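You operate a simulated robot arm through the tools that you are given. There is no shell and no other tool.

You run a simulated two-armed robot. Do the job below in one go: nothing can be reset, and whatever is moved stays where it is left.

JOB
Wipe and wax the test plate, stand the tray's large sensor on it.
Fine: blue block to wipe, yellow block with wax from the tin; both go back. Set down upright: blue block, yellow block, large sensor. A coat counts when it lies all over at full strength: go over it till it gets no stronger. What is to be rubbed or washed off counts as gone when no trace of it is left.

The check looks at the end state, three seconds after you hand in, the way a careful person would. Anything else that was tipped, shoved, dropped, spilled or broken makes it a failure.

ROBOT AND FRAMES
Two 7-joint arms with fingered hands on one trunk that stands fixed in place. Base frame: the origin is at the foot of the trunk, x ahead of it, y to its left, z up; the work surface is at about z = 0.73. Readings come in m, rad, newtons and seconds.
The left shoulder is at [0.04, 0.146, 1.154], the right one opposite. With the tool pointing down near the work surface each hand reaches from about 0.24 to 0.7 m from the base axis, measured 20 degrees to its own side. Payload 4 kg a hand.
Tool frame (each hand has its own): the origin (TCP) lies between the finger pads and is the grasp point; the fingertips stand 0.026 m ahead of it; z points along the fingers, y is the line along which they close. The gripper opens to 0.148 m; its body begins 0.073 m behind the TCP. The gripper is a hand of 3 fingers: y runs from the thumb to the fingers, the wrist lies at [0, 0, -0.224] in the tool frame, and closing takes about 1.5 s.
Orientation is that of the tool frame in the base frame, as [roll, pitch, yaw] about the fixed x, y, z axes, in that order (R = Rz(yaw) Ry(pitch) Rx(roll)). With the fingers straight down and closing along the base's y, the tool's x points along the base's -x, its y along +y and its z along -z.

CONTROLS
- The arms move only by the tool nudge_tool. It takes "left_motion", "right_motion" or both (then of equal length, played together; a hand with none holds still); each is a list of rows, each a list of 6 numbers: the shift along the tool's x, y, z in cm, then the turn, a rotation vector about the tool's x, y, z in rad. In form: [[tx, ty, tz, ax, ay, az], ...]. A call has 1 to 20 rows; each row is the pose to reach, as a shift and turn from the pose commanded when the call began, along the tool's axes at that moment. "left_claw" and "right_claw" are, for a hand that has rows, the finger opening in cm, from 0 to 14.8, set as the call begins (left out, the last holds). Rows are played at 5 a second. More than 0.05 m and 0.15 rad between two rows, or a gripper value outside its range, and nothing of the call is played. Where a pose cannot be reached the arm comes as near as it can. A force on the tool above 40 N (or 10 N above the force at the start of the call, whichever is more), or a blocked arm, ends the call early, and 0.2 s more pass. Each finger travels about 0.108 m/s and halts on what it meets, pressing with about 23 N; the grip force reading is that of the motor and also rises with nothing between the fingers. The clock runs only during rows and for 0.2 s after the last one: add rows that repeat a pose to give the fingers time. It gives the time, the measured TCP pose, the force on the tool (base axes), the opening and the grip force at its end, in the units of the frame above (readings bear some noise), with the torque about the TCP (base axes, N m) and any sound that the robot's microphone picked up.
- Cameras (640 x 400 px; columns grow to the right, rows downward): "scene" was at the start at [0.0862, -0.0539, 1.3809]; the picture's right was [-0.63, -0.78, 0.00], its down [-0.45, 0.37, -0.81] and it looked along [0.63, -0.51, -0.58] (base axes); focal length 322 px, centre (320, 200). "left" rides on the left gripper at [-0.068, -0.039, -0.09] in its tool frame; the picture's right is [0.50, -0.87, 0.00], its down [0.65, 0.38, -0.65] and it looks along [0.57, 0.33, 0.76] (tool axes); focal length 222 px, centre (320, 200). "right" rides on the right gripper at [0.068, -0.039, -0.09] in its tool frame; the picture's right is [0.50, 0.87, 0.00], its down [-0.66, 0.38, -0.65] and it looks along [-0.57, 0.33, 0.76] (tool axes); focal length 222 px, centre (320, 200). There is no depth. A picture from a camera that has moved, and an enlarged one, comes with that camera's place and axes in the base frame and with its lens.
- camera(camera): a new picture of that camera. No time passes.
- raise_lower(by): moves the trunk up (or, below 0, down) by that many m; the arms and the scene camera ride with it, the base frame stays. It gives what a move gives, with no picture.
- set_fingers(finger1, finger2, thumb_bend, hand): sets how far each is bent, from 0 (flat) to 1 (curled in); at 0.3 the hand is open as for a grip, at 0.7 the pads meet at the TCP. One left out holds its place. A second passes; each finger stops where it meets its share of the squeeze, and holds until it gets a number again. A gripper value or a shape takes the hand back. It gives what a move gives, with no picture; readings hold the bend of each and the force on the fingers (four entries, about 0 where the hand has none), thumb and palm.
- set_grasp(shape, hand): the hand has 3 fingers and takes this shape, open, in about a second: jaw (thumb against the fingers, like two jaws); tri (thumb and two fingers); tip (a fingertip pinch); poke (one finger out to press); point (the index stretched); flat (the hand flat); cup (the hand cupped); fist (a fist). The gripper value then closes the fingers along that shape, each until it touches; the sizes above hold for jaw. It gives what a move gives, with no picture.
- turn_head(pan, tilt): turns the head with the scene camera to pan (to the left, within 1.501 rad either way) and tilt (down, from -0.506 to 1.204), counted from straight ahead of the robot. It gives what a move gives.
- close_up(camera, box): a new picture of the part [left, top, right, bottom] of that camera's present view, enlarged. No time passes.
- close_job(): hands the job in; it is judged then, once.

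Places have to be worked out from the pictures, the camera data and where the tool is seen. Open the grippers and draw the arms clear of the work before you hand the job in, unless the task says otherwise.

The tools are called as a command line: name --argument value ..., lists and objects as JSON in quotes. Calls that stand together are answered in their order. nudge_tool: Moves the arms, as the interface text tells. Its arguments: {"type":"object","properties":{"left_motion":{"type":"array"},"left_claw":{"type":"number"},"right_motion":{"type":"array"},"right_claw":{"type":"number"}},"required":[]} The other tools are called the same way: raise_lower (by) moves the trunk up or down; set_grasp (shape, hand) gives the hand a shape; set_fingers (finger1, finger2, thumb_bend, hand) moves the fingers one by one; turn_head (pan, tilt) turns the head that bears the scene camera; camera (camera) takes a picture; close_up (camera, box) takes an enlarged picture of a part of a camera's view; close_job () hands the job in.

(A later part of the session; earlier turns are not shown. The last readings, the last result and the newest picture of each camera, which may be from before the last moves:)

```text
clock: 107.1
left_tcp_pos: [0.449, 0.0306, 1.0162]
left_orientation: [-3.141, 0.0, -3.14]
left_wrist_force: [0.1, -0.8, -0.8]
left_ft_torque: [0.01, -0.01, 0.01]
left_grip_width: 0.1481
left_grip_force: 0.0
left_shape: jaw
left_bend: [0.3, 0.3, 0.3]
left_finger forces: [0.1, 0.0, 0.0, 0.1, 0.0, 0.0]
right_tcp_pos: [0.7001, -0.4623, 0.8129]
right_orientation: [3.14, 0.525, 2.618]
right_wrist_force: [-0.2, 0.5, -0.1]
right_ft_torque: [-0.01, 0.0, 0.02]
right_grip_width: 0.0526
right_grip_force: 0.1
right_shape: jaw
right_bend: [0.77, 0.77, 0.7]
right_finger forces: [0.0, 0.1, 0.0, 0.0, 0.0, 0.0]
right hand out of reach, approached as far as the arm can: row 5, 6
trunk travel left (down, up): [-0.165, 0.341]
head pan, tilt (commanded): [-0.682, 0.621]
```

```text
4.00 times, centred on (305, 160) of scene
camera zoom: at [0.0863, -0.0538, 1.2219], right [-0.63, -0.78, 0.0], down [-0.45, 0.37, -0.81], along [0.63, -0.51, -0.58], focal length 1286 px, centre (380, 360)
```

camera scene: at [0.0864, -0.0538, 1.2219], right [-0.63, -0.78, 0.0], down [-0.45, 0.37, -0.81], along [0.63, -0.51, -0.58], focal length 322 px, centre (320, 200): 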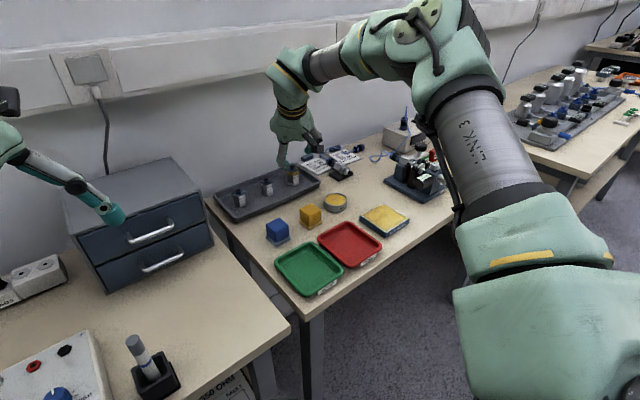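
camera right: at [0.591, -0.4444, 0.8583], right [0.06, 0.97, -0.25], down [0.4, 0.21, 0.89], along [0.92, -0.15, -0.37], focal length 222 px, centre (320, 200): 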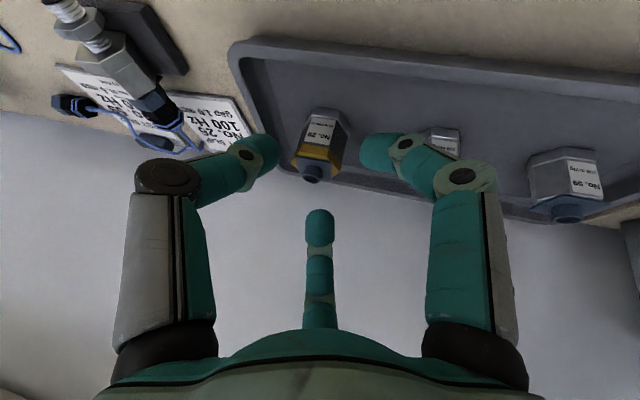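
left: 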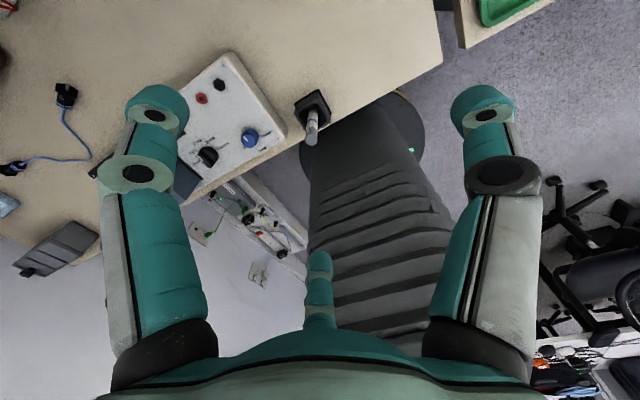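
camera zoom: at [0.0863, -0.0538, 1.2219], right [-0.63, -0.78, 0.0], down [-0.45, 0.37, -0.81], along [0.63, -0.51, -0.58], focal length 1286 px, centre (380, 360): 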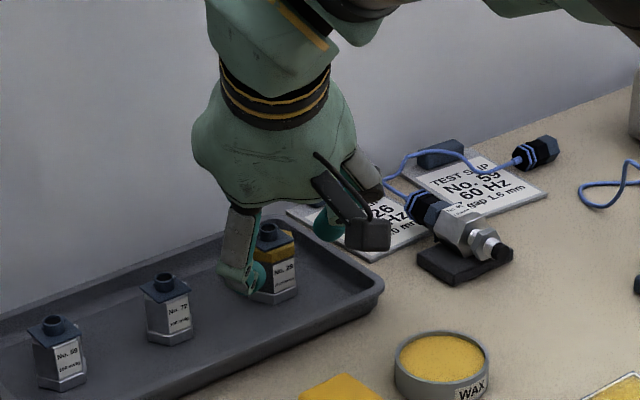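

The arm stopped at its limit about 4.5 cm short. I take a look at the arm's posture to judge how much more extension is possible.

turn_head --pan -0.95 --tilt 0.45

camera --camera "scene"

camera --camera "left"

```text
clock: 107.9
left_tcp_pos: [0.4491, 0.0306, 1.0161]
left_orientation: [-3.14, 0.0, -3.14]
left_wrist_force: [-0.4, -0.1, -0.3]
left_ft_torque: [0.02, 0.01, 0.01]
left_grip_width: 0.1483
left_grip_force: 0.1
left_shape: jaw
left_bend: [0.3, 0.3, 0.3]
left_finger forces: [0.1, 0.1, 0.1, 0.0, 0.0, 0.0]
right_tcp_pos: [0.6999, -0.4618, 0.8129]
right_orientation: [3.14, 0.523, 2.618]
right_wrist_force: [1.5, 0.2, 0.3]
right_ft_torque: [0.01, 0.0, 0.04]
right_grip_width: 0.0523
right_grip_force: 0.0
right_shape: jaw
right_bend: [0.77, 0.77, 0.7]
right_finger forces: [0.1, 0.0, 0.0, 0.0, 0.0, 0.0]
trunk travel left (down, up): [-0.165, 0.341]
head pan, tilt (commanded): [-0.949, 0.45]
```

```text
taken
camera scene: at [0.0717, -0.0732, 1.2373], right [-0.81, -0.58, 0.0], down [-0.25, 0.35, -0.9], along [0.52, -0.73, -0.44], focal length 322 px, centre (320, 200)
```

scene: 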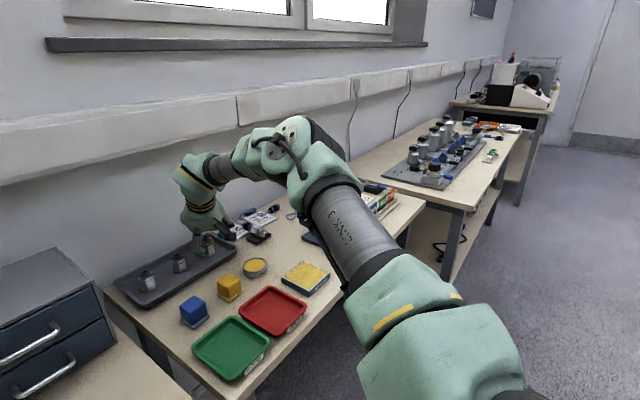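

```text
taken
camera left: at [0.5149, -0.0092, 1.1058], right [-0.5, -0.87, 0.0], down [-0.66, 0.38, 0.65], along [-0.57, 0.33, -0.76], focal length 222 px, centre (320, 200)
```

left: 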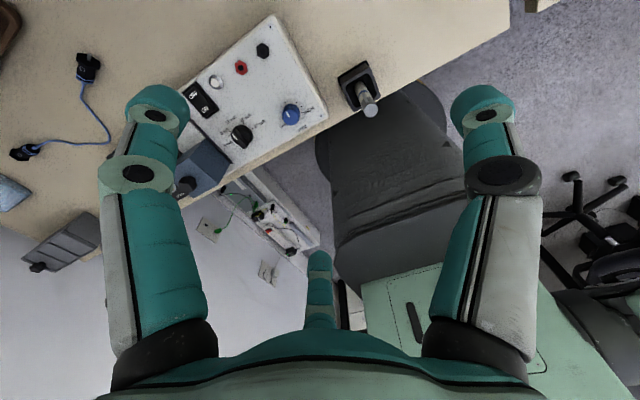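

The elbow is visibly bent, so a joint limit rather than full stretch seems to bind in this posture. I retreat upward and lower the trunk a further 8 cm to see if that frees more reach.

nudge_tool --right_motion '[[0, 0, -3, 0, 0, 0], [0, 0, -6, 0, 0, 0], [1.5, 0, -9, 0, 0, 0], [1, 0, -13, 0, 0, 0], [0, 0, -16, 0, 0, 0], [0, 0, -16, 0, 0, 0]]'

nudge_tool --left_motion '[[0, 0, -4, 0, 0, 0], [0, 0, -8, 0, 0, 0], [0, 0, -8, 0, 0, 0]]'

raise_lower --by -0.08

camera --camera "scene"

```text
clock: 109.3
left_tcp_pos: [0.4489, 0.0296, 1.0158]
left_orientation: [3.141, 0.0, -3.14]
left_wrist_force: [0.9, -0.1, 0.0]
left_ft_torque: [0.02, 0.02, 0.01]
left_grip_width: 0.1478
left_grip_force: 0.1
left_shape: jaw
left_bend: [0.3, 0.3, 0.3]
left_finger forces: [0.1, 0.1, 0.1, 0.0, 0.1, 0.1]
right_tcp_pos: [0.6295, -0.422, 0.953]
right_orientation: [-3.141, 0.522, 2.618]
right_wrist_force: [1.1, -0.2, 0.6]
right_ft_torque: [0.0, 0.0, 0.01]
right_grip_width: 0.0525
right_grip_force: 0.0
right_shape: jaw
right_bend: [0.77, 0.77, 0.7]
right_finger forces: [0.0, 0.1, 0.1, 0.0, 0.0, 0.0]
trunk travel left (down, up): [-0.165, 0.341]
head pan, tilt (commanded): [-0.949, 0.45]
```

```text
clock: 110.1
left_tcp_pos: [0.4487, 0.0305, 1.0954]
left_orientation: [-3.141, -0.001, -3.141]
left_wrist_force: [-0.1, 0.1, -0.3]
left_ft_torque: [0.02, 0.04, 0.01]
left_grip_width: 0.1479
left_grip_force: 0.1
left_shape: jaw
left_bend: [0.3, 0.3, 0.3]
left_finger forces: [0.0, 0.0, 0.0, 0.0, 0.0, 0.0]
right_tcp_pos: [0.6307, -0.422, 0.9519]
right_orientation: [3.14, 0.524, 2.618]
right_wrist_force: [0.3, -0.6, -0.1]
right_ft_torque: [0.02, 0.02, -0.01]
right_grip_width: 0.0522
right_grip_force: 0.1
right_shape: jaw
right_bend: [0.77, 0.77, 0.7]
right_finger forces: [0.1, 0.0, 0.0, 0.1, 0.0, 0.1]
trunk travel left (down, up): [-0.165, 0.341]
head pan, tilt (commanded): [-0.949, 0.45]
```

```text
clock: 111.3
left_tcp_pos: [0.4472, 0.0312, 1.0149]
left_orientation: [-3.141, 0.001, -3.141]
left_wrist_force: [0.3, 0.4, -1.0]
left_ft_torque: [-0.02, -0.01, 0.01]
left_grip_width: 0.1478
left_grip_force: 0.1
left_shape: jaw
left_bend: [0.3, 0.3, 0.3]
left_finger forces: [0.0, 0.0, 0.0, 0.0, 0.1, 0.1]
right_tcp_pos: [0.6301, -0.4219, 0.8703]
right_orientation: [3.14, 0.525, 2.619]
right_wrist_force: [1.3, -0.6, -0.2]
right_ft_torque: [0.0, 0.02, 0.01]
right_grip_width: 0.0522
right_grip_force: 0.1
right_shape: jaw
right_bend: [0.77, 0.77, 0.7]
right_finger forces: [0.0, 0.0, 0.1, 0.0, 0.0, 0.0]
trunk travel left (down, up): [-0.085, 0.421]
head pan, tilt (commanded): [-0.949, 0.45]
```

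```text
taken
camera scene: at [0.0713, -0.0732, 1.1561], right [-0.81, -0.58, 0.0], down [-0.25, 0.35, -0.9], along [0.52, -0.73, -0.44], focal length 322 px, centre (320, 200)
```

scene: 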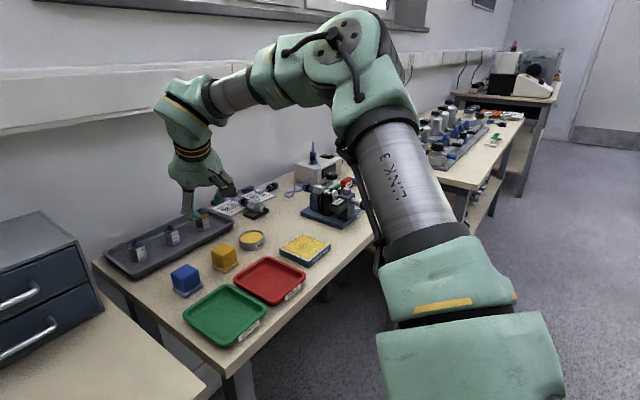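

Shoulder now at z≈0.914. I test the reach again toward a hover 7 cm short of the grasp pose.

nudge_tool --right_motion '[[-1.6, 0.1, 2.2, 0, 0, 0], [-3.2, 0.2, 4.5, 0, 0, 0], [-4.86, 0.33, 6.77, 0, 0, 0], [-4.86, 0.33, 6.77, 0, 0, 0]]'

nudge_tool --right_motion '[[0, 0, 1, 0, 0, 0], [0, 0, 2, 0, 0, 0], [0, 0, 3, 0, 0, 0], [0, 0, 3, 0, 0, 0]]'

```text
clock: 112.3
left_tcp_pos: [0.4483, 0.0321, 1.0144]
left_orientation: [-3.14, 0.0, 3.141]
left_wrist_force: [-0.5, -0.1, 0.4]
left_ft_torque: [-0.02, -0.01, 0.03]
left_grip_width: 0.1478
left_grip_force: 0.1
left_shape: jaw
left_bend: [0.3, 0.3, 0.3]
left_finger forces: [0.0, 0.0, 0.0, 0.0, 0.0, 0.0]
right_tcp_pos: [0.6973, -0.4579, 0.8358]
right_orientation: [3.14, 0.524, 2.62]
right_wrist_force: [-0.5, -0.7, -1.0]
right_ft_torque: [0.0, -0.02, 0.02]
right_grip_width: 0.0524
right_grip_force: 0.2
right_shape: jaw
right_bend: [0.77, 0.77, 0.7]
right_finger forces: [0.0, 0.1, 0.1, 0.1, 0.1, 0.0]
trunk travel left (down, up): [-0.085, 0.421]
head pan, tilt (commanded): [-0.949, 0.45]
```

```text
clock: 113.3
left_tcp_pos: [0.4485, 0.0315, 1.0141]
left_orientation: [-3.141, -0.001, 3.14]
left_wrist_force: [0.8, -1.0, 0.5]
left_ft_torque: [-0.01, 0.0, -0.02]
left_grip_width: 0.1478
left_grip_force: 0.1
left_shape: jaw
left_bend: [0.3, 0.3, 0.3]
left_finger forces: [0.0, 0.0, 0.0, 0.0, 0.0, 0.0]
right_tcp_pos: [0.7116, -0.466, 0.8093]
right_orientation: [3.139, 0.523, 2.617]
right_wrist_force: [0.6, 0.1, 0.1]
right_ft_torque: [-0.04, -0.01, -0.03]
right_grip_width: 0.0521
right_grip_force: 0.0
right_shape: jaw
right_bend: [0.77, 0.77, 0.7]
right_finger forces: [0.0, 0.0, 0.0, 0.0, 0.0, 0.1]
trunk travel left (down, up): [-0.085, 0.421]
head pan, tilt (commanded): [-0.949, 0.45]
```

With the lower trunk the pose is reached (4 cm short of the grasp). I check the alignment with the sensor in both views before going on.

camera --camera "right"

close_up --camera "scene" --box '[140, 170, 260, 280]'

close_up --camera "right" --box '[240, 100, 400, 220]'

```text
taken
camera right: at [0.6016, -0.4475, 0.8562], right [0.06, 0.97, -0.25], down [0.4, 0.21, 0.89], along [0.92, -0.15, -0.37], focal length 222 px, centre (320, 200)
```

right: 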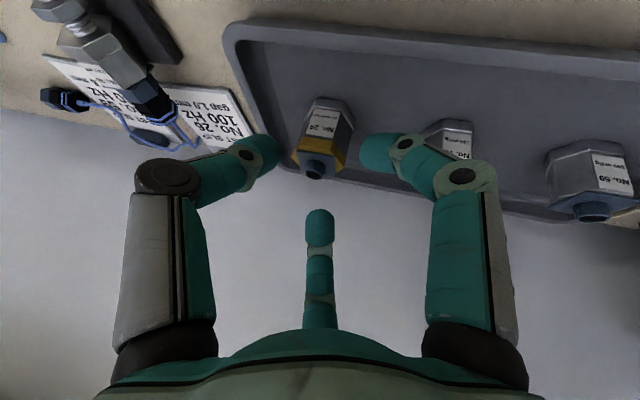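

```text
3.64 times, centred on (200, 225) of scene
camera zoom: at [0.0714, -0.0732, 1.1561], right [-0.81, -0.58, 0.0], down [-0.25, 0.35, -0.9], along [0.52, -0.73, -0.44], focal length 1169 px, centre (756, 109)
```

zoom: 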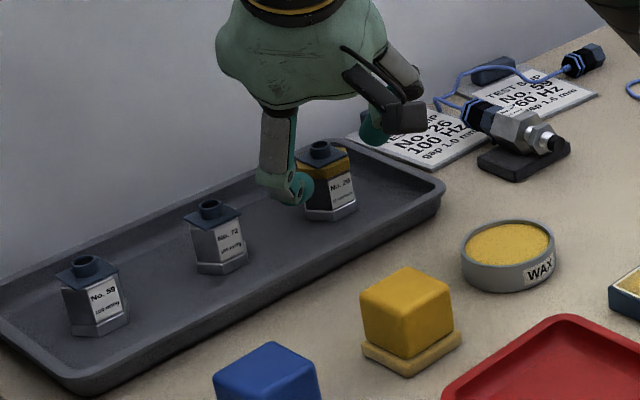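

```text
3.33 times, centred on (320, 160) of right
camera zoom: at [0.6016, -0.4475, 0.8562], right [0.06, 0.97, -0.25], down [0.4, 0.21, 0.89], along [0.92, -0.15, -0.37], focal length 740 px, centre (320, 333)
```

zoom: 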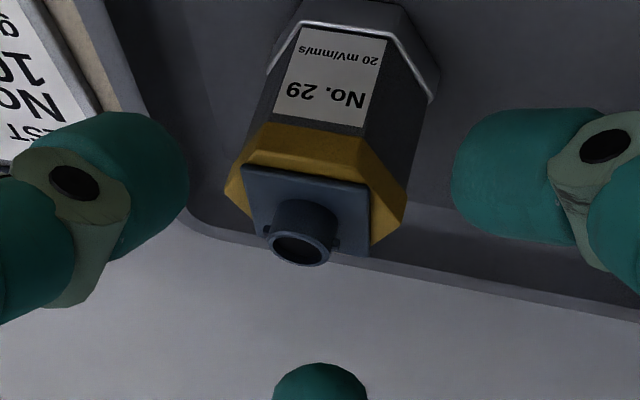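

The sensor lies centred between thumb and fingers. I advance 3.5 cm along the approach and check again.

nudge_tool --right_motion '[[0.05, 0.03, 1, 0, 0, 0], [0.1, 0.07, 2, 0, 0, 0], [0.1, 0.07, 3, 0, 0, 0], [0.1, 0.07, 3.5, 0, 0, 0], [0.1, 0.07, 3.5, 0, 0, 0]]'

close_up --camera "right" --box '[220, 100, 420, 240]'

close_up --camera "scene" --box '[160, 180, 240, 250]'

```text
clock: 114.5
left_tcp_pos: [0.4479, 0.0313, 1.0138]
left_orientation: [3.141, 0.0, -3.14]
left_wrist_force: [0.4, 0.7, 0.4]
left_ft_torque: [0.0, 0.0, 0.0]
left_grip_width: 0.1478
left_grip_force: 0.1
left_shape: jaw
left_bend: [0.3, 0.3, 0.3]
left_finger forces: [0.0, 0.1, 0.0, 0.0, 0.1, 0.0]
right_tcp_pos: [0.7123, -0.4729, 0.7834]
right_orientation: [3.141, 0.527, 2.617]
right_wrist_force: [0.4, -0.1, 1.0]
right_ft_torque: [0.0, -0.01, 0.05]
right_grip_width: 0.0521
right_grip_force: 0.0
right_shape: jaw
right_bend: [0.77, 0.77, 0.7]
right_finger forces: [0.1, 0.9, 0.0, 0.1, 0.0, 0.1]
right hand out of reach, approached as far as the arm can: row 2, 3, 4, 5
trunk travel left (down, up): [-0.085, 0.421]
head pan, tilt (commanded): [-0.949, 0.45]
```

```text
2.86 times, centred on (320, 170) of right
camera zoom: at [0.6029, -0.4541, 0.8273], right [0.06, 0.97, -0.25], down [0.4, 0.21, 0.89], along [0.92, -0.15, -0.37], focal length 635 px, centre (320, 286)
```

zoom: 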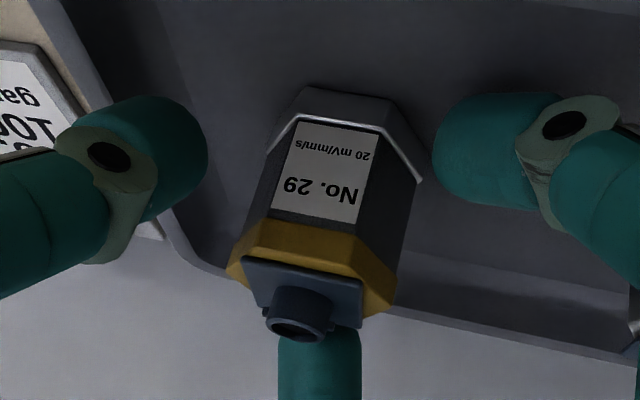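

```text
5.71 times, centred on (200, 215) of scene
camera zoom: at [0.0715, -0.0732, 1.1561], right [-0.81, -0.58, 0.0], down [-0.25, 0.35, -0.9], along [0.52, -0.73, -0.44], focal length 1837 px, centre (1006, 114)
```

zoom: 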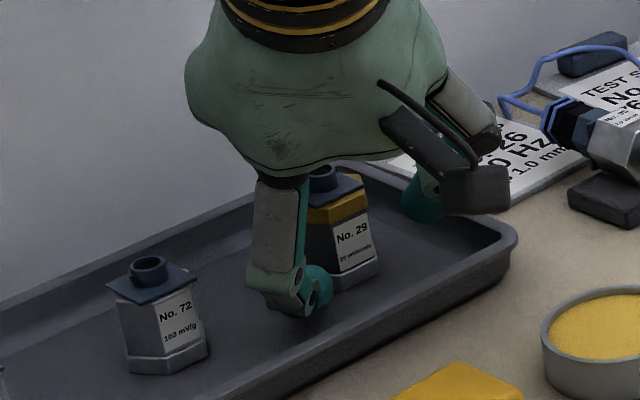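

The arm again ran out of reach 1.4 cm short, and the far finger lightly touches the sensor's connector (0.9 N). I go straight up first so the finger doesn't drag on it.

nudge_tool --right_motion '[[-0.25, 0, -0.43, 0, 0, 0], [-0.5, 0, -0.87, 0, 0, 0], [-1, 0, -1.73, 0, 0, 0], [-1.75, 0, -3.03, 0, 0, 0], [-2.5, 0, -4.33, 0, 0, 0], [-2.5, 0, -4.33, 0, 0, 0]]'

close_up --camera "right" --box '[220, 60, 420, 220]'

close_up --camera "scene" --box '[160, 170, 240, 250]'

```text
clock: 115.9
left_tcp_pos: [0.4492, 0.0308, 1.0144]
left_orientation: [-3.141, 0.001, -3.14]
left_wrist_force: [0.2, -0.9, -0.7]
left_ft_torque: [0.0, 0.02, -0.02]
left_grip_width: 0.1479
left_grip_force: 0.1
left_shape: jaw
left_bend: [0.3, 0.3, 0.3]
left_finger forces: [0.0, 0.0, 0.1, 0.0, 0.1, 0.1]
right_tcp_pos: [0.7115, -0.4716, 0.8318]
right_orientation: [3.139, 0.523, 2.618]
right_wrist_force: [-0.4, -0.8, 0.1]
right_ft_torque: [0.0, 0.03, -0.03]
right_grip_width: 0.0525
right_grip_force: 0.0
right_shape: jaw
right_bend: [0.77, 0.77, 0.7]
right_finger forces: [0.1, 0.0, 0.0, 0.0, 0.0, 0.0]
trunk travel left (down, up): [-0.085, 0.421]
head pan, tilt (commanded): [-0.949, 0.45]
```

```text
2.50 times, centred on (320, 140) of right
camera zoom: at [0.6029, -0.4541, 0.8774], right [0.06, 0.97, -0.25], down [0.4, 0.21, 0.89], along [0.92, -0.15, -0.37], focal length 555 px, centre (320, 350)
```

zoom: 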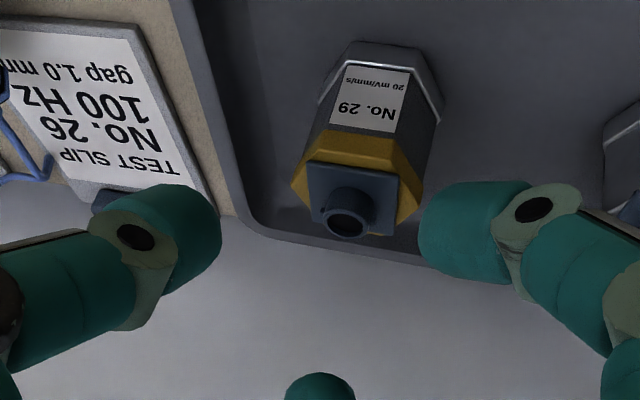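

```text
5.00 times, centred on (200, 210) of scene
camera zoom: at [0.0717, -0.0734, 1.1561], right [-0.81, -0.58, 0.0], down [-0.25, 0.35, -0.9], along [0.52, -0.73, -0.44], focal length 1608 px, centre (920, 150)
```

zoom: 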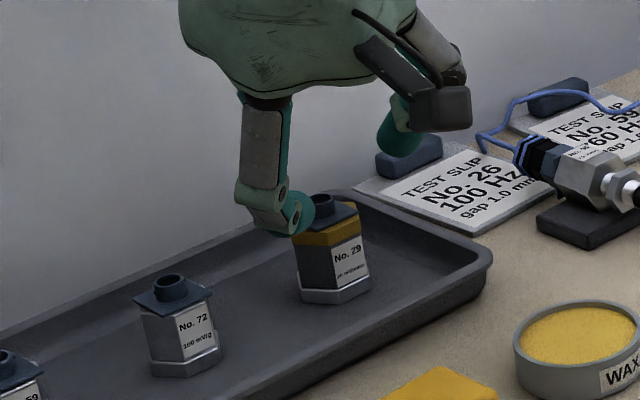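

The sensor is upright and unmoved. I raise the hands and lower the trunk by another 8 cm to gain more reach.

nudge_tool --left_motion '[[0, 0, -4, 0, 0, 0], [0, 0, -8, 0, 0, 0], [0, 0, -8, 0, 0, 0]]' --right_motion '[[-1, 0, -3.46, 0, 0, 0], [-2, 0, -7.8, 0, 0, 0], [-2, 0, -8.5, 0, 0, 0]]'

raise_lower --by -0.08

camera --camera "scene"

```text
clock: 116.7
left_tcp_pos: [0.4479, 0.0316, 1.0939]
left_orientation: [-3.141, -0.002, -3.141]
left_wrist_force: [0.2, -0.2, -0.9]
left_ft_torque: [-0.01, 0.0, 0.0]
left_grip_width: 0.148
left_grip_force: 0.0
left_shape: jaw
left_bend: [0.3, 0.3, 0.3]
left_finger forces: [0.0, 0.0, 0.0, 0.1, 0.0, 0.1]
right_tcp_pos: [0.6882, -0.4596, 0.9165]
right_orientation: [-3.141, 0.523, 2.619]
right_wrist_force: [-0.3, -0.1, 0.5]
right_ft_torque: [-0.01, 0.01, -0.05]
right_grip_width: 0.0522
right_grip_force: 0.0
right_shape: jaw
right_bend: [0.77, 0.77, 0.7]
right_finger forces: [0.0, 0.1, 0.1, 0.0, 0.0, 0.0]
trunk travel left (down, up): [-0.085, 0.421]
head pan, tilt (commanded): [-0.949, 0.45]
```

```text
clock: 117.8
left_tcp_pos: [0.4466, 0.0305, 1.0166]
left_orientation: [-3.141, 0.0, -3.14]
left_wrist_force: [-0.4, 0.0, -0.8]
left_ft_torque: [0.03, 0.0, 0.04]
left_grip_width: 0.1479
left_grip_force: 0.2
left_shape: jaw
left_bend: [0.3, 0.3, 0.3]
left_finger forces: [0.0, 0.0, 0.1, 0.1, 0.1, 0.0]
right_tcp_pos: [0.689, -0.4598, 0.8374]
right_orientation: [3.138, 0.523, 2.616]
right_wrist_force: [0.4, 0.5, 0.8]
right_ft_torque: [-0.02, 0.0, -0.01]
right_grip_width: 0.0522
right_grip_force: 0.1
right_shape: jaw
right_bend: [0.77, 0.77, 0.7]
right_finger forces: [0.0, 0.0, 0.0, 0.1, 0.0, 0.1]
trunk travel left (down, up): [-0.005, 0.501]
head pan, tilt (commanded): [-0.949, 0.45]
```

```text
taken
camera scene: at [0.0713, -0.0732, 1.0775], right [-0.81, -0.58, 0.0], down [-0.25, 0.35, -0.9], along [0.52, -0.73, -0.44], focal length 322 px, centre (320, 200)
```

scene: 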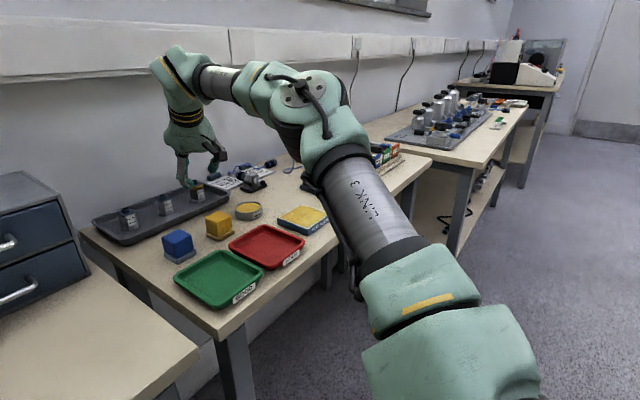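

I test the reach 4.5 cm straight above the grasp pose, where everything still clears the sensor.

nudge_tool --right_motion '[[-0.7, 0.17, 0.9, 0, 0, 0], [-1.35, 0.33, 1.8, 0, 0, 0], [-2.0, 0.5, 2.7, 0, 0, 0], [-2.68, 0.67, 3.56, 0, 0, 0], [-2.68, 0.67, 3.56, 0, 0, 0]]'

close_up --camera "right" --box '[220, 60, 420, 240]'

close_up --camera "scene" --box '[140, 130, 260, 240]'

```text
clock: 119.0
left_tcp_pos: [0.4479, 0.0307, 1.0165]
left_orientation: [-3.141, 0.001, -3.14]
left_wrist_force: [0.0, 0.2, 0.9]
left_ft_torque: [-0.01, 0.01, -0.03]
left_grip_width: 0.148
left_grip_force: 0.1
left_shape: jaw
left_bend: [0.3, 0.3, 0.3]
left_finger forces: [0.0, 0.1, 0.0, 0.1, 0.0, 0.0]
right_tcp_pos: [0.7109, -0.4716, 0.8158]
right_orientation: [3.14, 0.525, 2.618]
right_wrist_force: [0.1, -0.5, -0.3]
right_ft_torque: [-0.02, 0.02, -0.01]
right_grip_width: 0.0524
right_grip_force: 0.0
right_shape: jaw
right_bend: [0.77, 0.77, 0.7]
right_finger forces: [0.0, 0.0, 0.0, 0.0, 0.0, 0.1]
right hand out of reach, approached as far as the arm can: row 3, 4, 5
trunk travel left (down, up): [-0.005, 0.501]
head pan, tilt (commanded): [-0.949, 0.45]
```

```text
2.22 times, centred on (320, 150) of right
camera zoom: at [0.5995, -0.4547, 0.8608], right [0.06, 0.97, -0.25], down [0.4, 0.21, 0.89], along [0.92, -0.15, -0.37], focal length 494 px, centre (320, 311)
```

zoom: 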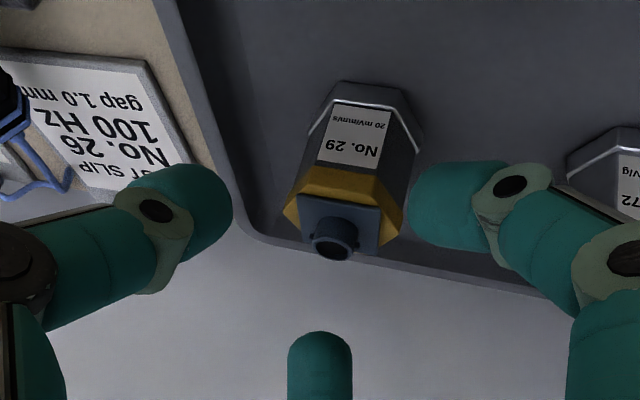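

```text
3.64 times, centred on (200, 185) of scene
camera zoom: at [0.0715, -0.0733, 1.0775], right [-0.81, -0.58, 0.0], down [-0.25, 0.35, -0.9], along [0.52, -0.73, -0.44], focal length 1169 px, centre (756, 254)
```

zoom: 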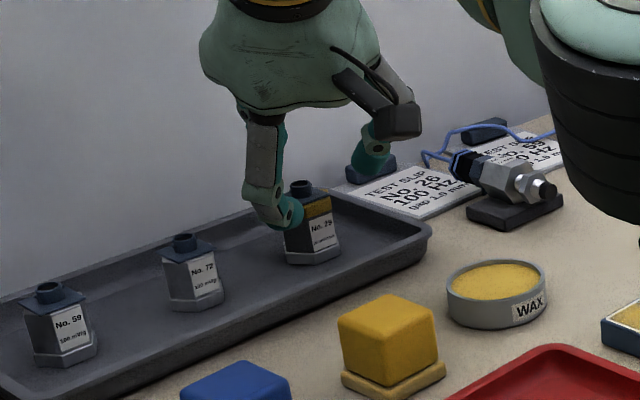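

The limit behaves as if the wrist cannot go beyond x≈0.61, so a slightly larger tilt in a purely forward direction is needed (37° about y, thumb toward the −x/−y flat, fingers on the other two flats). I lift and re-orient at a hover 10 cm back along the new approach axis.

nudge_tool --right_motion '[[-1.0, 0, -1.73, 0, 0, 0], [0, -0.9, -2.7, -0.1026, -0.0134, 0.0275], [0.7, -1.9, -3.7, -0.2052, -0.0268, 0.055], [1.45, -2.78, -4.73, -0.3078, -0.0402, 0.0825], [1.45, -2.78, -4.73, -0.3078, -0.0402, 0.0825], [1.45, -2.78, -4.73, -0.3078, -0.0402, 0.0825]]'

camera --camera "right"

close_up --camera "scene" --box '[120, 100, 280, 240]'

```text
clock: 120.5
left_tcp_pos: [0.4473, 0.0298, 1.0158]
left_orientation: [3.14, 0.0, 3.141]
left_wrist_force: [0.4, -0.4, -0.1]
left_ft_torque: [0.02, 0.0, -0.01]
left_grip_width: 0.1478
left_grip_force: 0.1
left_shape: jaw
left_bend: [0.3, 0.3, 0.3]
left_finger forces: [0.0, 0.0, 0.0, 0.0, 0.1, 0.0]
right_tcp_pos: [0.6624, -0.4796, 0.8498]
right_orientation: [2.779, 0.549, 2.515]
right_wrist_force: [-0.1, 0.6, 0.1]
right_ft_torque: [0.0, 0.02, 0.01]
right_grip_width: 0.0519
right_grip_force: 0.0
right_shape: jaw
right_bend: [0.77, 0.77, 0.7]
right_finger forces: [0.0, 0.0, 0.1, 0.0, 0.1, 0.0]
right hand out of reach, approached as far as the arm can: row 1
trunk travel left (down, up): [-0.005, 0.501]
head pan, tilt (commanded): [-0.949, 0.45]
```

```text
taken
camera right: at [0.5465, -0.4791, 0.8753], right [0.0, 1.0, 0.0], down [0.21, 0.0, 0.98], along [0.98, 0.0, -0.21], focal length 222 px, centre (320, 200)
```

right: 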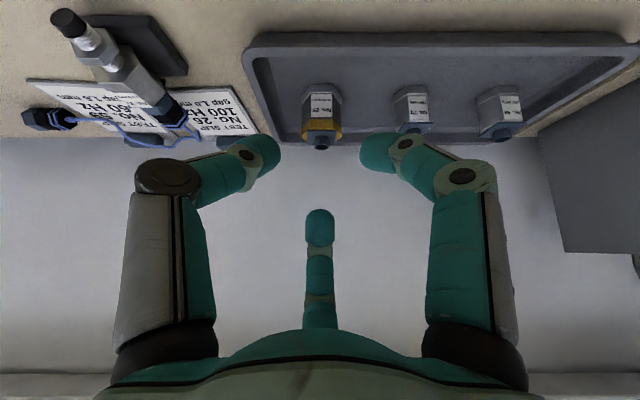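

```text
2.86 times, centred on (200, 170) of scene
camera zoom: at [0.0713, -0.0735, 1.0775], right [-0.81, -0.58, 0.0], down [-0.25, 0.35, -0.9], along [0.52, -0.73, -0.44], focal length 919 px, centre (663, 286)
```

zoom: 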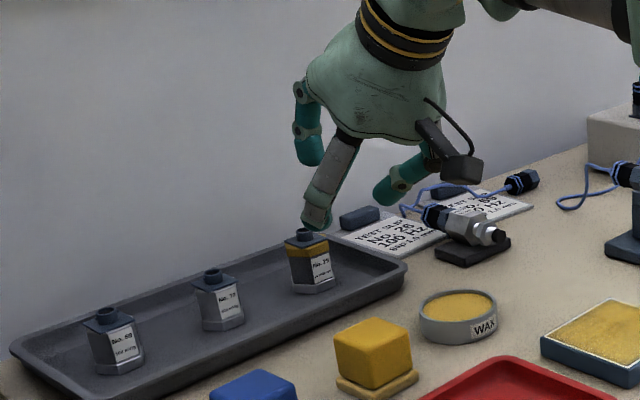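

Now the hand camera looks squarely at the sensor's label face, with thumb and finger symmetric on the near side. I zoom in to measure lateral alignment.

close_up --camera "right" --box '[270, 70, 370, 160]'

```text
4.44 times, centred on (320, 115) of right
camera zoom: at [0.5465, -0.4791, 0.8753], right [0.0, 1.0, 0.0], down [0.21, 0.0, 0.98], along [0.98, 0.0, -0.21], focal length 987 px, centre (320, 578)
```

zoom: 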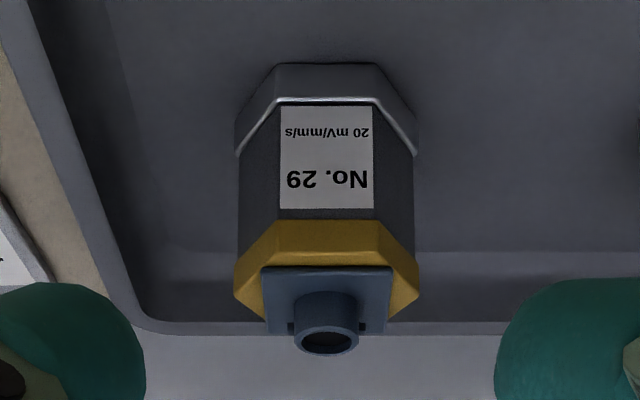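

Lateral offset is under 2 mm (sensor y −0.4776, x 0.734). I correct it and advance 6 cm along the approach with a 5.5 cm opening.

nudge_tool --right_motion '[[-0.1, 0.2, 1, 0, 0, 0], [-0.13, 0.27, 3, 0, 0, 0], [-0.13, 0.27, 5, 0, 0, 0], [-0.13, 0.27, 6, 0, 0, 0], [-0.13, 0.27, 6, 0, 0, 0]]' --right_claw 5.5

close_up --camera "right" --box '[200, 60, 440, 240]'

close_up --camera "scene" --box '[150, 130, 250, 230]'

```text
clock: 121.7
left_tcp_pos: [0.4468, 0.0303, 1.0164]
left_orientation: [-3.141, 0.0, -3.14]
left_wrist_force: [0.5, 0.0, 0.4]
left_ft_torque: [-0.04, -0.01, 0.03]
left_grip_width: 0.148
left_grip_force: 0.0
left_shape: jaw
left_bend: [0.3, 0.3, 0.3]
left_finger forces: [0.0, 0.0, 0.1, 0.0, 0.0, 0.0]
right_tcp_pos: [0.7007, -0.4769, 0.803]
right_orientation: [2.781, 0.548, 2.515]
right_wrist_force: [-0.5, 0.5, -0.9]
right_ft_torque: [0.02, -0.01, -0.04]
right_grip_width: 0.0546
right_grip_force: 0.0
right_shape: jaw
right_bend: [0.77, 0.77, 0.7]
right_finger forces: [0.0, 0.0, 0.1, 0.1, 0.0, 0.1]
trunk travel left (down, up): [-0.005, 0.501]
head pan, tilt (commanded): [-0.949, 0.45]
```

```text
2.22 times, centred on (320, 150) of right
camera zoom: at [0.5852, -0.4769, 0.8291], right [0.0, 1.0, 0.0], down [0.21, 0.0, 0.98], along [0.98, 0.0, -0.21], focal length 494 px, centre (320, 311)
```

zoom: 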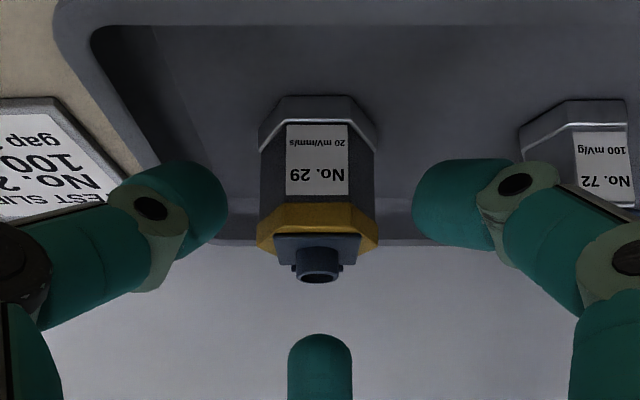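

```text
4.00 times, centred on (200, 180) of scene
camera zoom: at [0.0715, -0.0733, 1.0775], right [-0.81, -0.58, 0.0], down [-0.25, 0.35, -0.9], along [0.52, -0.73, -0.44], focal length 1286 px, centre (800, 280)
```

zoom: 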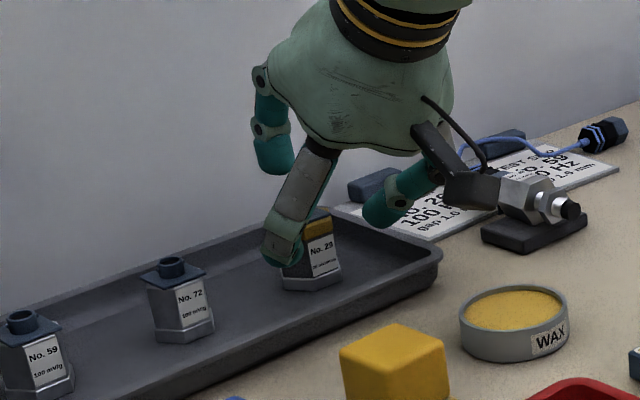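

Aligned within about 1 mm. I move to 2 cm directly above the grasp pose.

nudge_tool --right_motion '[[-0.4, 0.2, 0.8, 0, 0, 0], [-0.8, 0.4, 1.7, 0, 0, 0], [-1.14, 0.59, 2.49, 0, 0, 0], [-1.14, 0.59, 2.49, 0, 0, 0]]'

close_up --camera "right" --box '[200, 80, 440, 260]'

close_up --camera "scene" --box '[150, 140, 240, 220]'

```text
clock: 122.7
left_tcp_pos: [0.4465, 0.0315, 1.0157]
left_orientation: [3.141, 0.001, 3.141]
left_wrist_force: [0.5, 1.0, 0.6]
left_ft_torque: [0.02, 0.03, -0.02]
left_grip_width: 0.148
left_grip_force: 0.1
left_shape: jaw
left_bend: [0.3, 0.3, 0.3]
left_finger forces: [0.1, 0.0, 0.0, 0.0, 0.1, 0.1]
right_tcp_pos: [0.7263, -0.4775, 0.7917]
right_orientation: [2.78, 0.55, 2.515]
right_wrist_force: [-0.1, -1.0, -0.2]
right_ft_torque: [-0.02, 0.0, -0.02]
right_grip_width: 0.0548
right_grip_force: 0.2
right_shape: jaw
right_bend: [0.77, 0.77, 0.7]
right_finger forces: [0.1, 0.1, 0.0, 0.1, 0.0, 0.0]
trunk travel left (down, up): [-0.005, 0.501]
head pan, tilt (commanded): [-0.949, 0.45]
```

```text
2.22 times, centred on (320, 170) of right
camera zoom: at [0.6104, -0.4771, 0.8164], right [0.0, 1.0, 0.0], down [0.21, 0.0, 0.98], along [0.98, 0.0, -0.21], focal length 494 px, centre (320, 267)
```

zoom: 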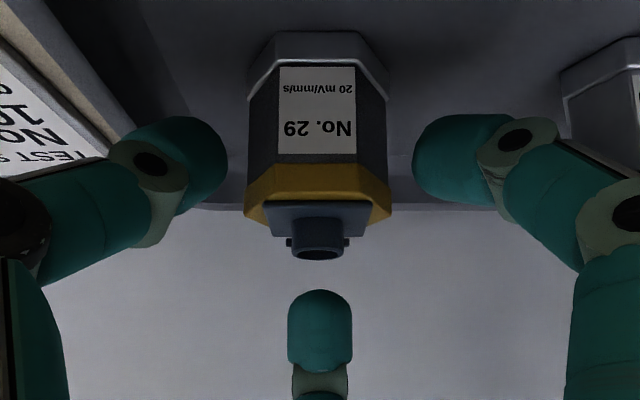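

```text
5.00 times, centred on (195, 180) of scene
camera zoom: at [0.0714, -0.0734, 1.0775], right [-0.81, -0.58, 0.0], down [-0.25, 0.35, -0.9], along [0.52, -0.73, -0.44], focal length 1608 px, centre (945, 300)
```

zoom: 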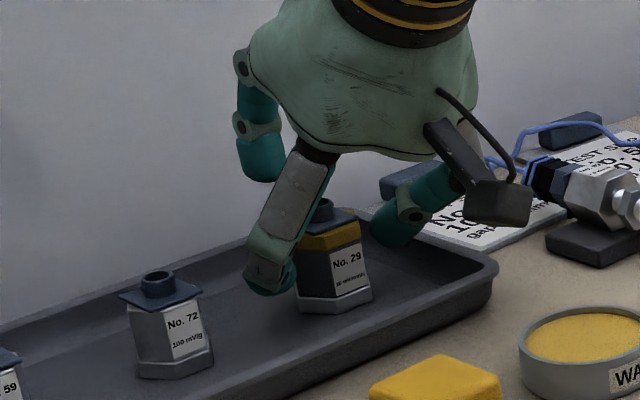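

All clear and reachable. I descend vertically 1.4 cm in small steps, watching for contact.

nudge_tool --right_motion '[[0.26, -0.15, 0.4, 0, 0, 0], [0.52, -0.3, 0.8, 0, 0, 0], [0.73, -0.42, 1.12, 0, 0, 0], [0.73, -0.42, 1.12, 0, 0, 0]]'

close_up --camera "right" --box '[200, 80, 440, 260]'

close_up --camera "scene" --box '[160, 150, 230, 210]'

```text
clock: 123.7
left_tcp_pos: [0.4468, 0.0317, 1.0151]
left_orientation: [3.141, 0.001, -3.141]
left_wrist_force: [0.1, 0.9, -1.1]
left_ft_torque: [-0.02, -0.03, 0.02]
left_grip_width: 0.1478
left_grip_force: 0.0
left_shape: jaw
left_bend: [0.3, 0.3, 0.3]
left_finger forces: [0.0, 0.0, 0.1, 0.0, 0.1, 0.0]
right_tcp_pos: [0.7257, -0.4765, 0.7765]
right_orientation: [2.78, 0.549, 2.516]
right_wrist_force: [0.6, 0.0, -0.5]
right_ft_torque: [-0.02, -0.02, 0.04]
right_grip_width: 0.0548
right_grip_force: 0.0
right_shape: jaw
right_bend: [0.77, 0.77, 0.7]
right_finger forces: [0.1, 0.0, 0.0, 0.0, 0.0, 0.0]
trunk travel left (down, up): [-0.005, 0.501]
head pan, tilt (commanded): [-0.949, 0.45]
```

```text
2.22 times, centred on (320, 170) of right
camera zoom: at [0.6106, -0.4773, 0.8026], right [0.0, 1.0, 0.0], down [0.21, 0.0, 0.98], along [0.98, 0.0, -0.21], focal length 494 px, centre (320, 267)
```

zoom: 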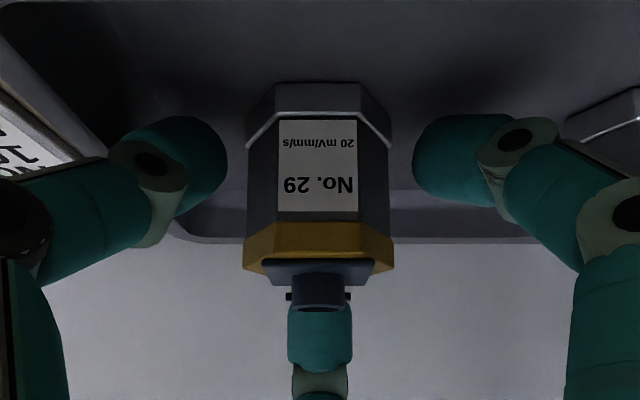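

```text
6.67 times, centred on (195, 180) of scene
camera zoom: at [0.0715, -0.0733, 1.0775], right [-0.81, -0.58, 0.0], down [-0.25, 0.35, -0.9], along [0.52, -0.73, -0.44], focal length 2144 px, centre (1153, 333)
```

zoom: 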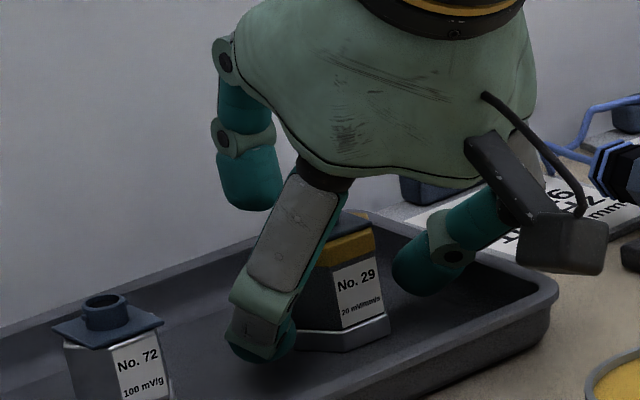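

No contact. The near fingertips are about 8 mm above the tray floor and the far fingertip is level with the sensor's top plate. I go down another 4.5 mm.

nudge_tool --right_motion '[[0.1, -0.06, 0.16, 0, 0, 0], [0.18, -0.1, 0.27, 0, 0, 0], [0.235, -0.135, 0.36, 0, 0, 0], [0.235, -0.135, 0.36, 0, 0, 0]]'

close_up --camera "scene" --box '[160, 150, 230, 210]'

close_up --camera "right" --box '[200, 80, 440, 260]'

```text
clock: 124.7
left_tcp_pos: [0.4458, 0.0311, 1.0158]
left_orientation: [3.141, 0.001, -3.139]
left_wrist_force: [0.4, 0.4, 0.2]
left_ft_torque: [-0.02, 0.02, 0.01]
left_grip_width: 0.1482
left_grip_force: 0.0
left_shape: jaw
left_bend: [0.3, 0.3, 0.3]
left_finger forces: [0.0, 0.0, 0.1, 0.0, 0.0, 0.1]
right_tcp_pos: [0.7264, -0.4766, 0.771]
right_orientation: [2.781, 0.547, 2.515]
right_wrist_force: [0.3, -0.5, 0.7]
right_ft_torque: [-0.02, -0.01, 0.01]
right_grip_width: 0.0545
right_grip_force: 0.0
right_shape: jaw
right_bend: [0.77, 0.77, 0.7]
right_finger forces: [0.0, 0.0, 0.0, 0.0, 0.0, 0.0]
trunk travel left (down, up): [-0.005, 0.501]
head pan, tilt (commanded): [-0.949, 0.45]
```

```text
6.67 times, centred on (195, 180) of scene
camera zoom: at [0.0715, -0.0733, 1.0775], right [-0.81, -0.58, 0.0], down [-0.25, 0.35, -0.9], along [0.52, -0.73, -0.44], focal length 2144 px, centre (1153, 333)
```

zoom: 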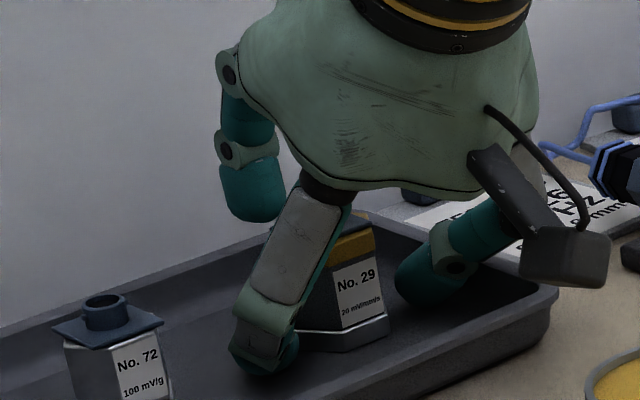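

```text
2.22 times, centred on (320, 170) of right
camera zoom: at [0.6107, -0.4777, 0.7979], right [0.0, 1.0, 0.0], down [0.21, 0.0, 0.98], along [0.98, 0.0, -0.21], focal length 494 px, centre (320, 267)
```

zoom: 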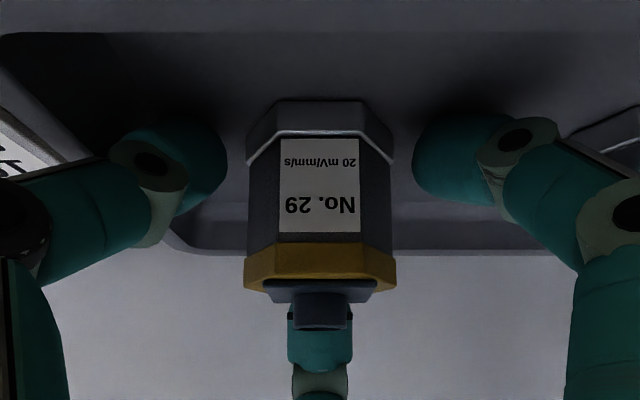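

The digits straddle the sensor. I shift the hand 1.5 mm forward so the two near digits (low on the body) touch first, and close in stages, starting with 4.2 cm.

nudge_tool --right_motion '[[-0.1, 0.06, 0.09, 0, 0, 0], [-0.1, 0.06, 0.09, 0, 0, 0], [-0.1, 0.06, 0.09, 0, 0, 0], [-0.1, 0.06, 0.09, 0, 0, 0]]' --right_claw 4.2

close_up --camera "scene" --box '[160, 150, 230, 210]'

close_up --camera "right" --box '[200, 80, 440, 260]'

```text
clock: 125.7
left_tcp_pos: [0.4468, 0.031, 1.0165]
left_orientation: [3.141, 0.001, -3.139]
left_wrist_force: [0.5, 0.0, 0.1]
left_ft_torque: [-0.02, 0.0, -0.02]
left_grip_width: 0.148
left_grip_force: 0.1
left_shape: jaw
left_bend: [0.3, 0.3, 0.3]
left_finger forces: [0.0, 0.0, 0.0, 0.1, 0.0, 0.1]
right_tcp_pos: [0.7285, -0.4776, 0.7724]
right_orientation: [2.78, 0.549, 2.515]
right_wrist_force: [0.6, -1.1, -0.4]
right_ft_torque: [-0.01, 0.0, -0.03]
right_grip_width: 0.043
right_grip_force: 0.0
right_shape: jaw
right_bend: [0.76, 0.76, 0.7]
right_finger forces: [0.3, 0.0, 0.1, 0.0, 0.5, 0.0]
trunk travel left (down, up): [-0.005, 0.501]
head pan, tilt (commanded): [-0.949, 0.45]
```

```text
6.67 times, centred on (195, 180) of scene
camera zoom: at [0.0715, -0.0733, 1.0775], right [-0.81, -0.58, 0.0], down [-0.25, 0.35, -0.9], along [0.52, -0.73, -0.44], focal length 2144 px, centre (1153, 333)
```

zoom: 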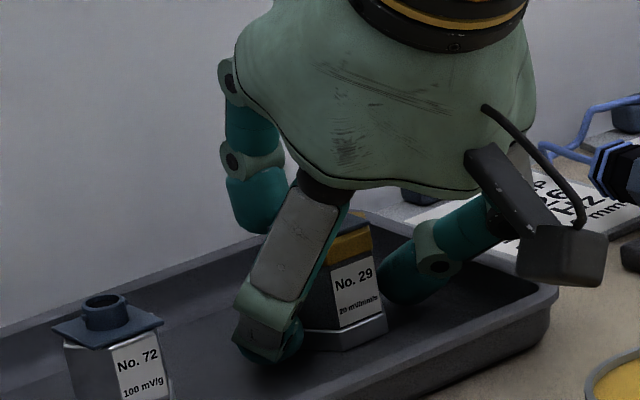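

```text
2.22 times, centred on (320, 170) of right
camera zoom: at [0.6121, -0.4776, 0.798], right [0.0, 1.0, 0.0], down [0.21, 0.0, 0.98], along [0.98, 0.0, -0.21], focal length 494 px, centre (320, 267)
```

zoom: 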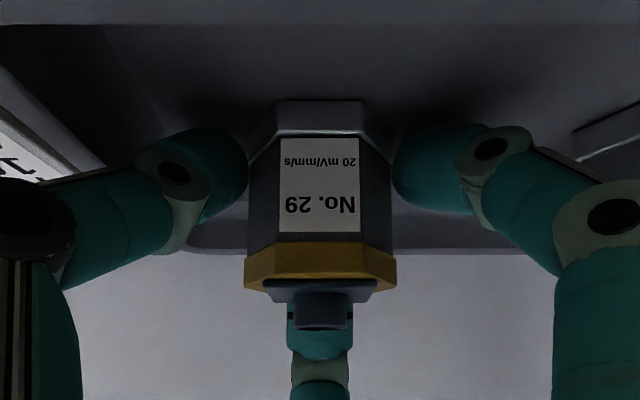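

Thumb and near finger have just touched (0.3–0.5 N), low on the body. I close further to 3.8 cm.

nudge_tool --right_motion '[[0, 0, 0, 0, 0, 0], [0, 0, 0, 0, 0, 0], [0, 0, 0, 0, 0, 0]]' --right_claw 3.8

close_up --camera "right" --box '[200, 80, 440, 260]'

close_up --camera "scene" --box '[160, 150, 230, 210]'

```text
clock: 126.5
left_tcp_pos: [0.4469, 0.0307, 1.0166]
left_orientation: [-3.141, 0.002, 3.14]
left_wrist_force: [-0.3, 0.3, 0.2]
left_ft_torque: [0.0, 0.0, -0.01]
left_grip_width: 0.1478
left_grip_force: 0.0
left_shape: jaw
left_bend: [0.3, 0.3, 0.3]
left_finger forces: [0.1, 0.1, 0.1, 0.0, 0.0, 0.0]
right_tcp_pos: [0.7279, -0.4775, 0.7727]
right_orientation: [2.781, 0.55, 2.515]
right_wrist_force: [-0.8, -1.5, 3.7]
right_ft_torque: [-0.05, 0.12, 0.0]
right_grip_width: 0.0342
right_grip_force: 23.4
right_shape: jaw
right_bend: [0.77, 0.75, 0.7]
right_finger forces: [20.1, 17.8, 0.0, 0.0, 20.9, 0.0]
trunk travel left (down, up): [-0.005, 0.501]
head pan, tilt (commanded): [-0.949, 0.45]
```

```text
2.22 times, centred on (320, 170) of right
camera zoom: at [0.6118, -0.4775, 0.7987], right [0.0, 1.0, 0.0], down [0.21, 0.0, 0.98], along [0.98, 0.0, -0.21], focal length 494 px, centre (320, 267)
```

zoom: 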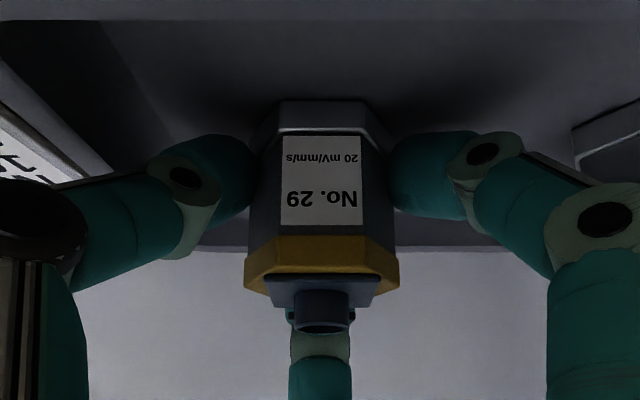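

```text
6.67 times, centred on (195, 180) of scene
camera zoom: at [0.071, -0.0731, 1.0776], right [-0.81, -0.58, 0.0], down [-0.25, 0.35, -0.9], along [0.52, -0.73, -0.44], focal length 2144 px, centre (1153, 333)
```

zoom: 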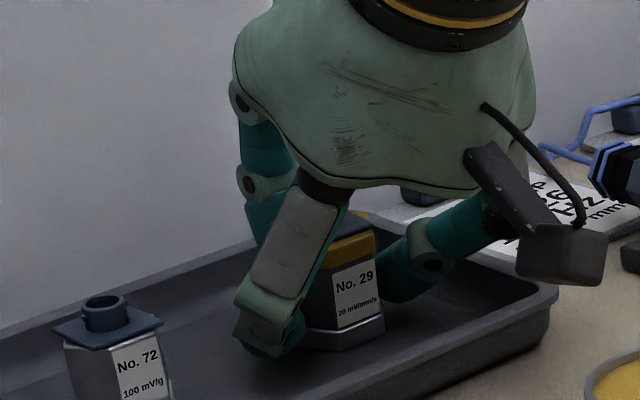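

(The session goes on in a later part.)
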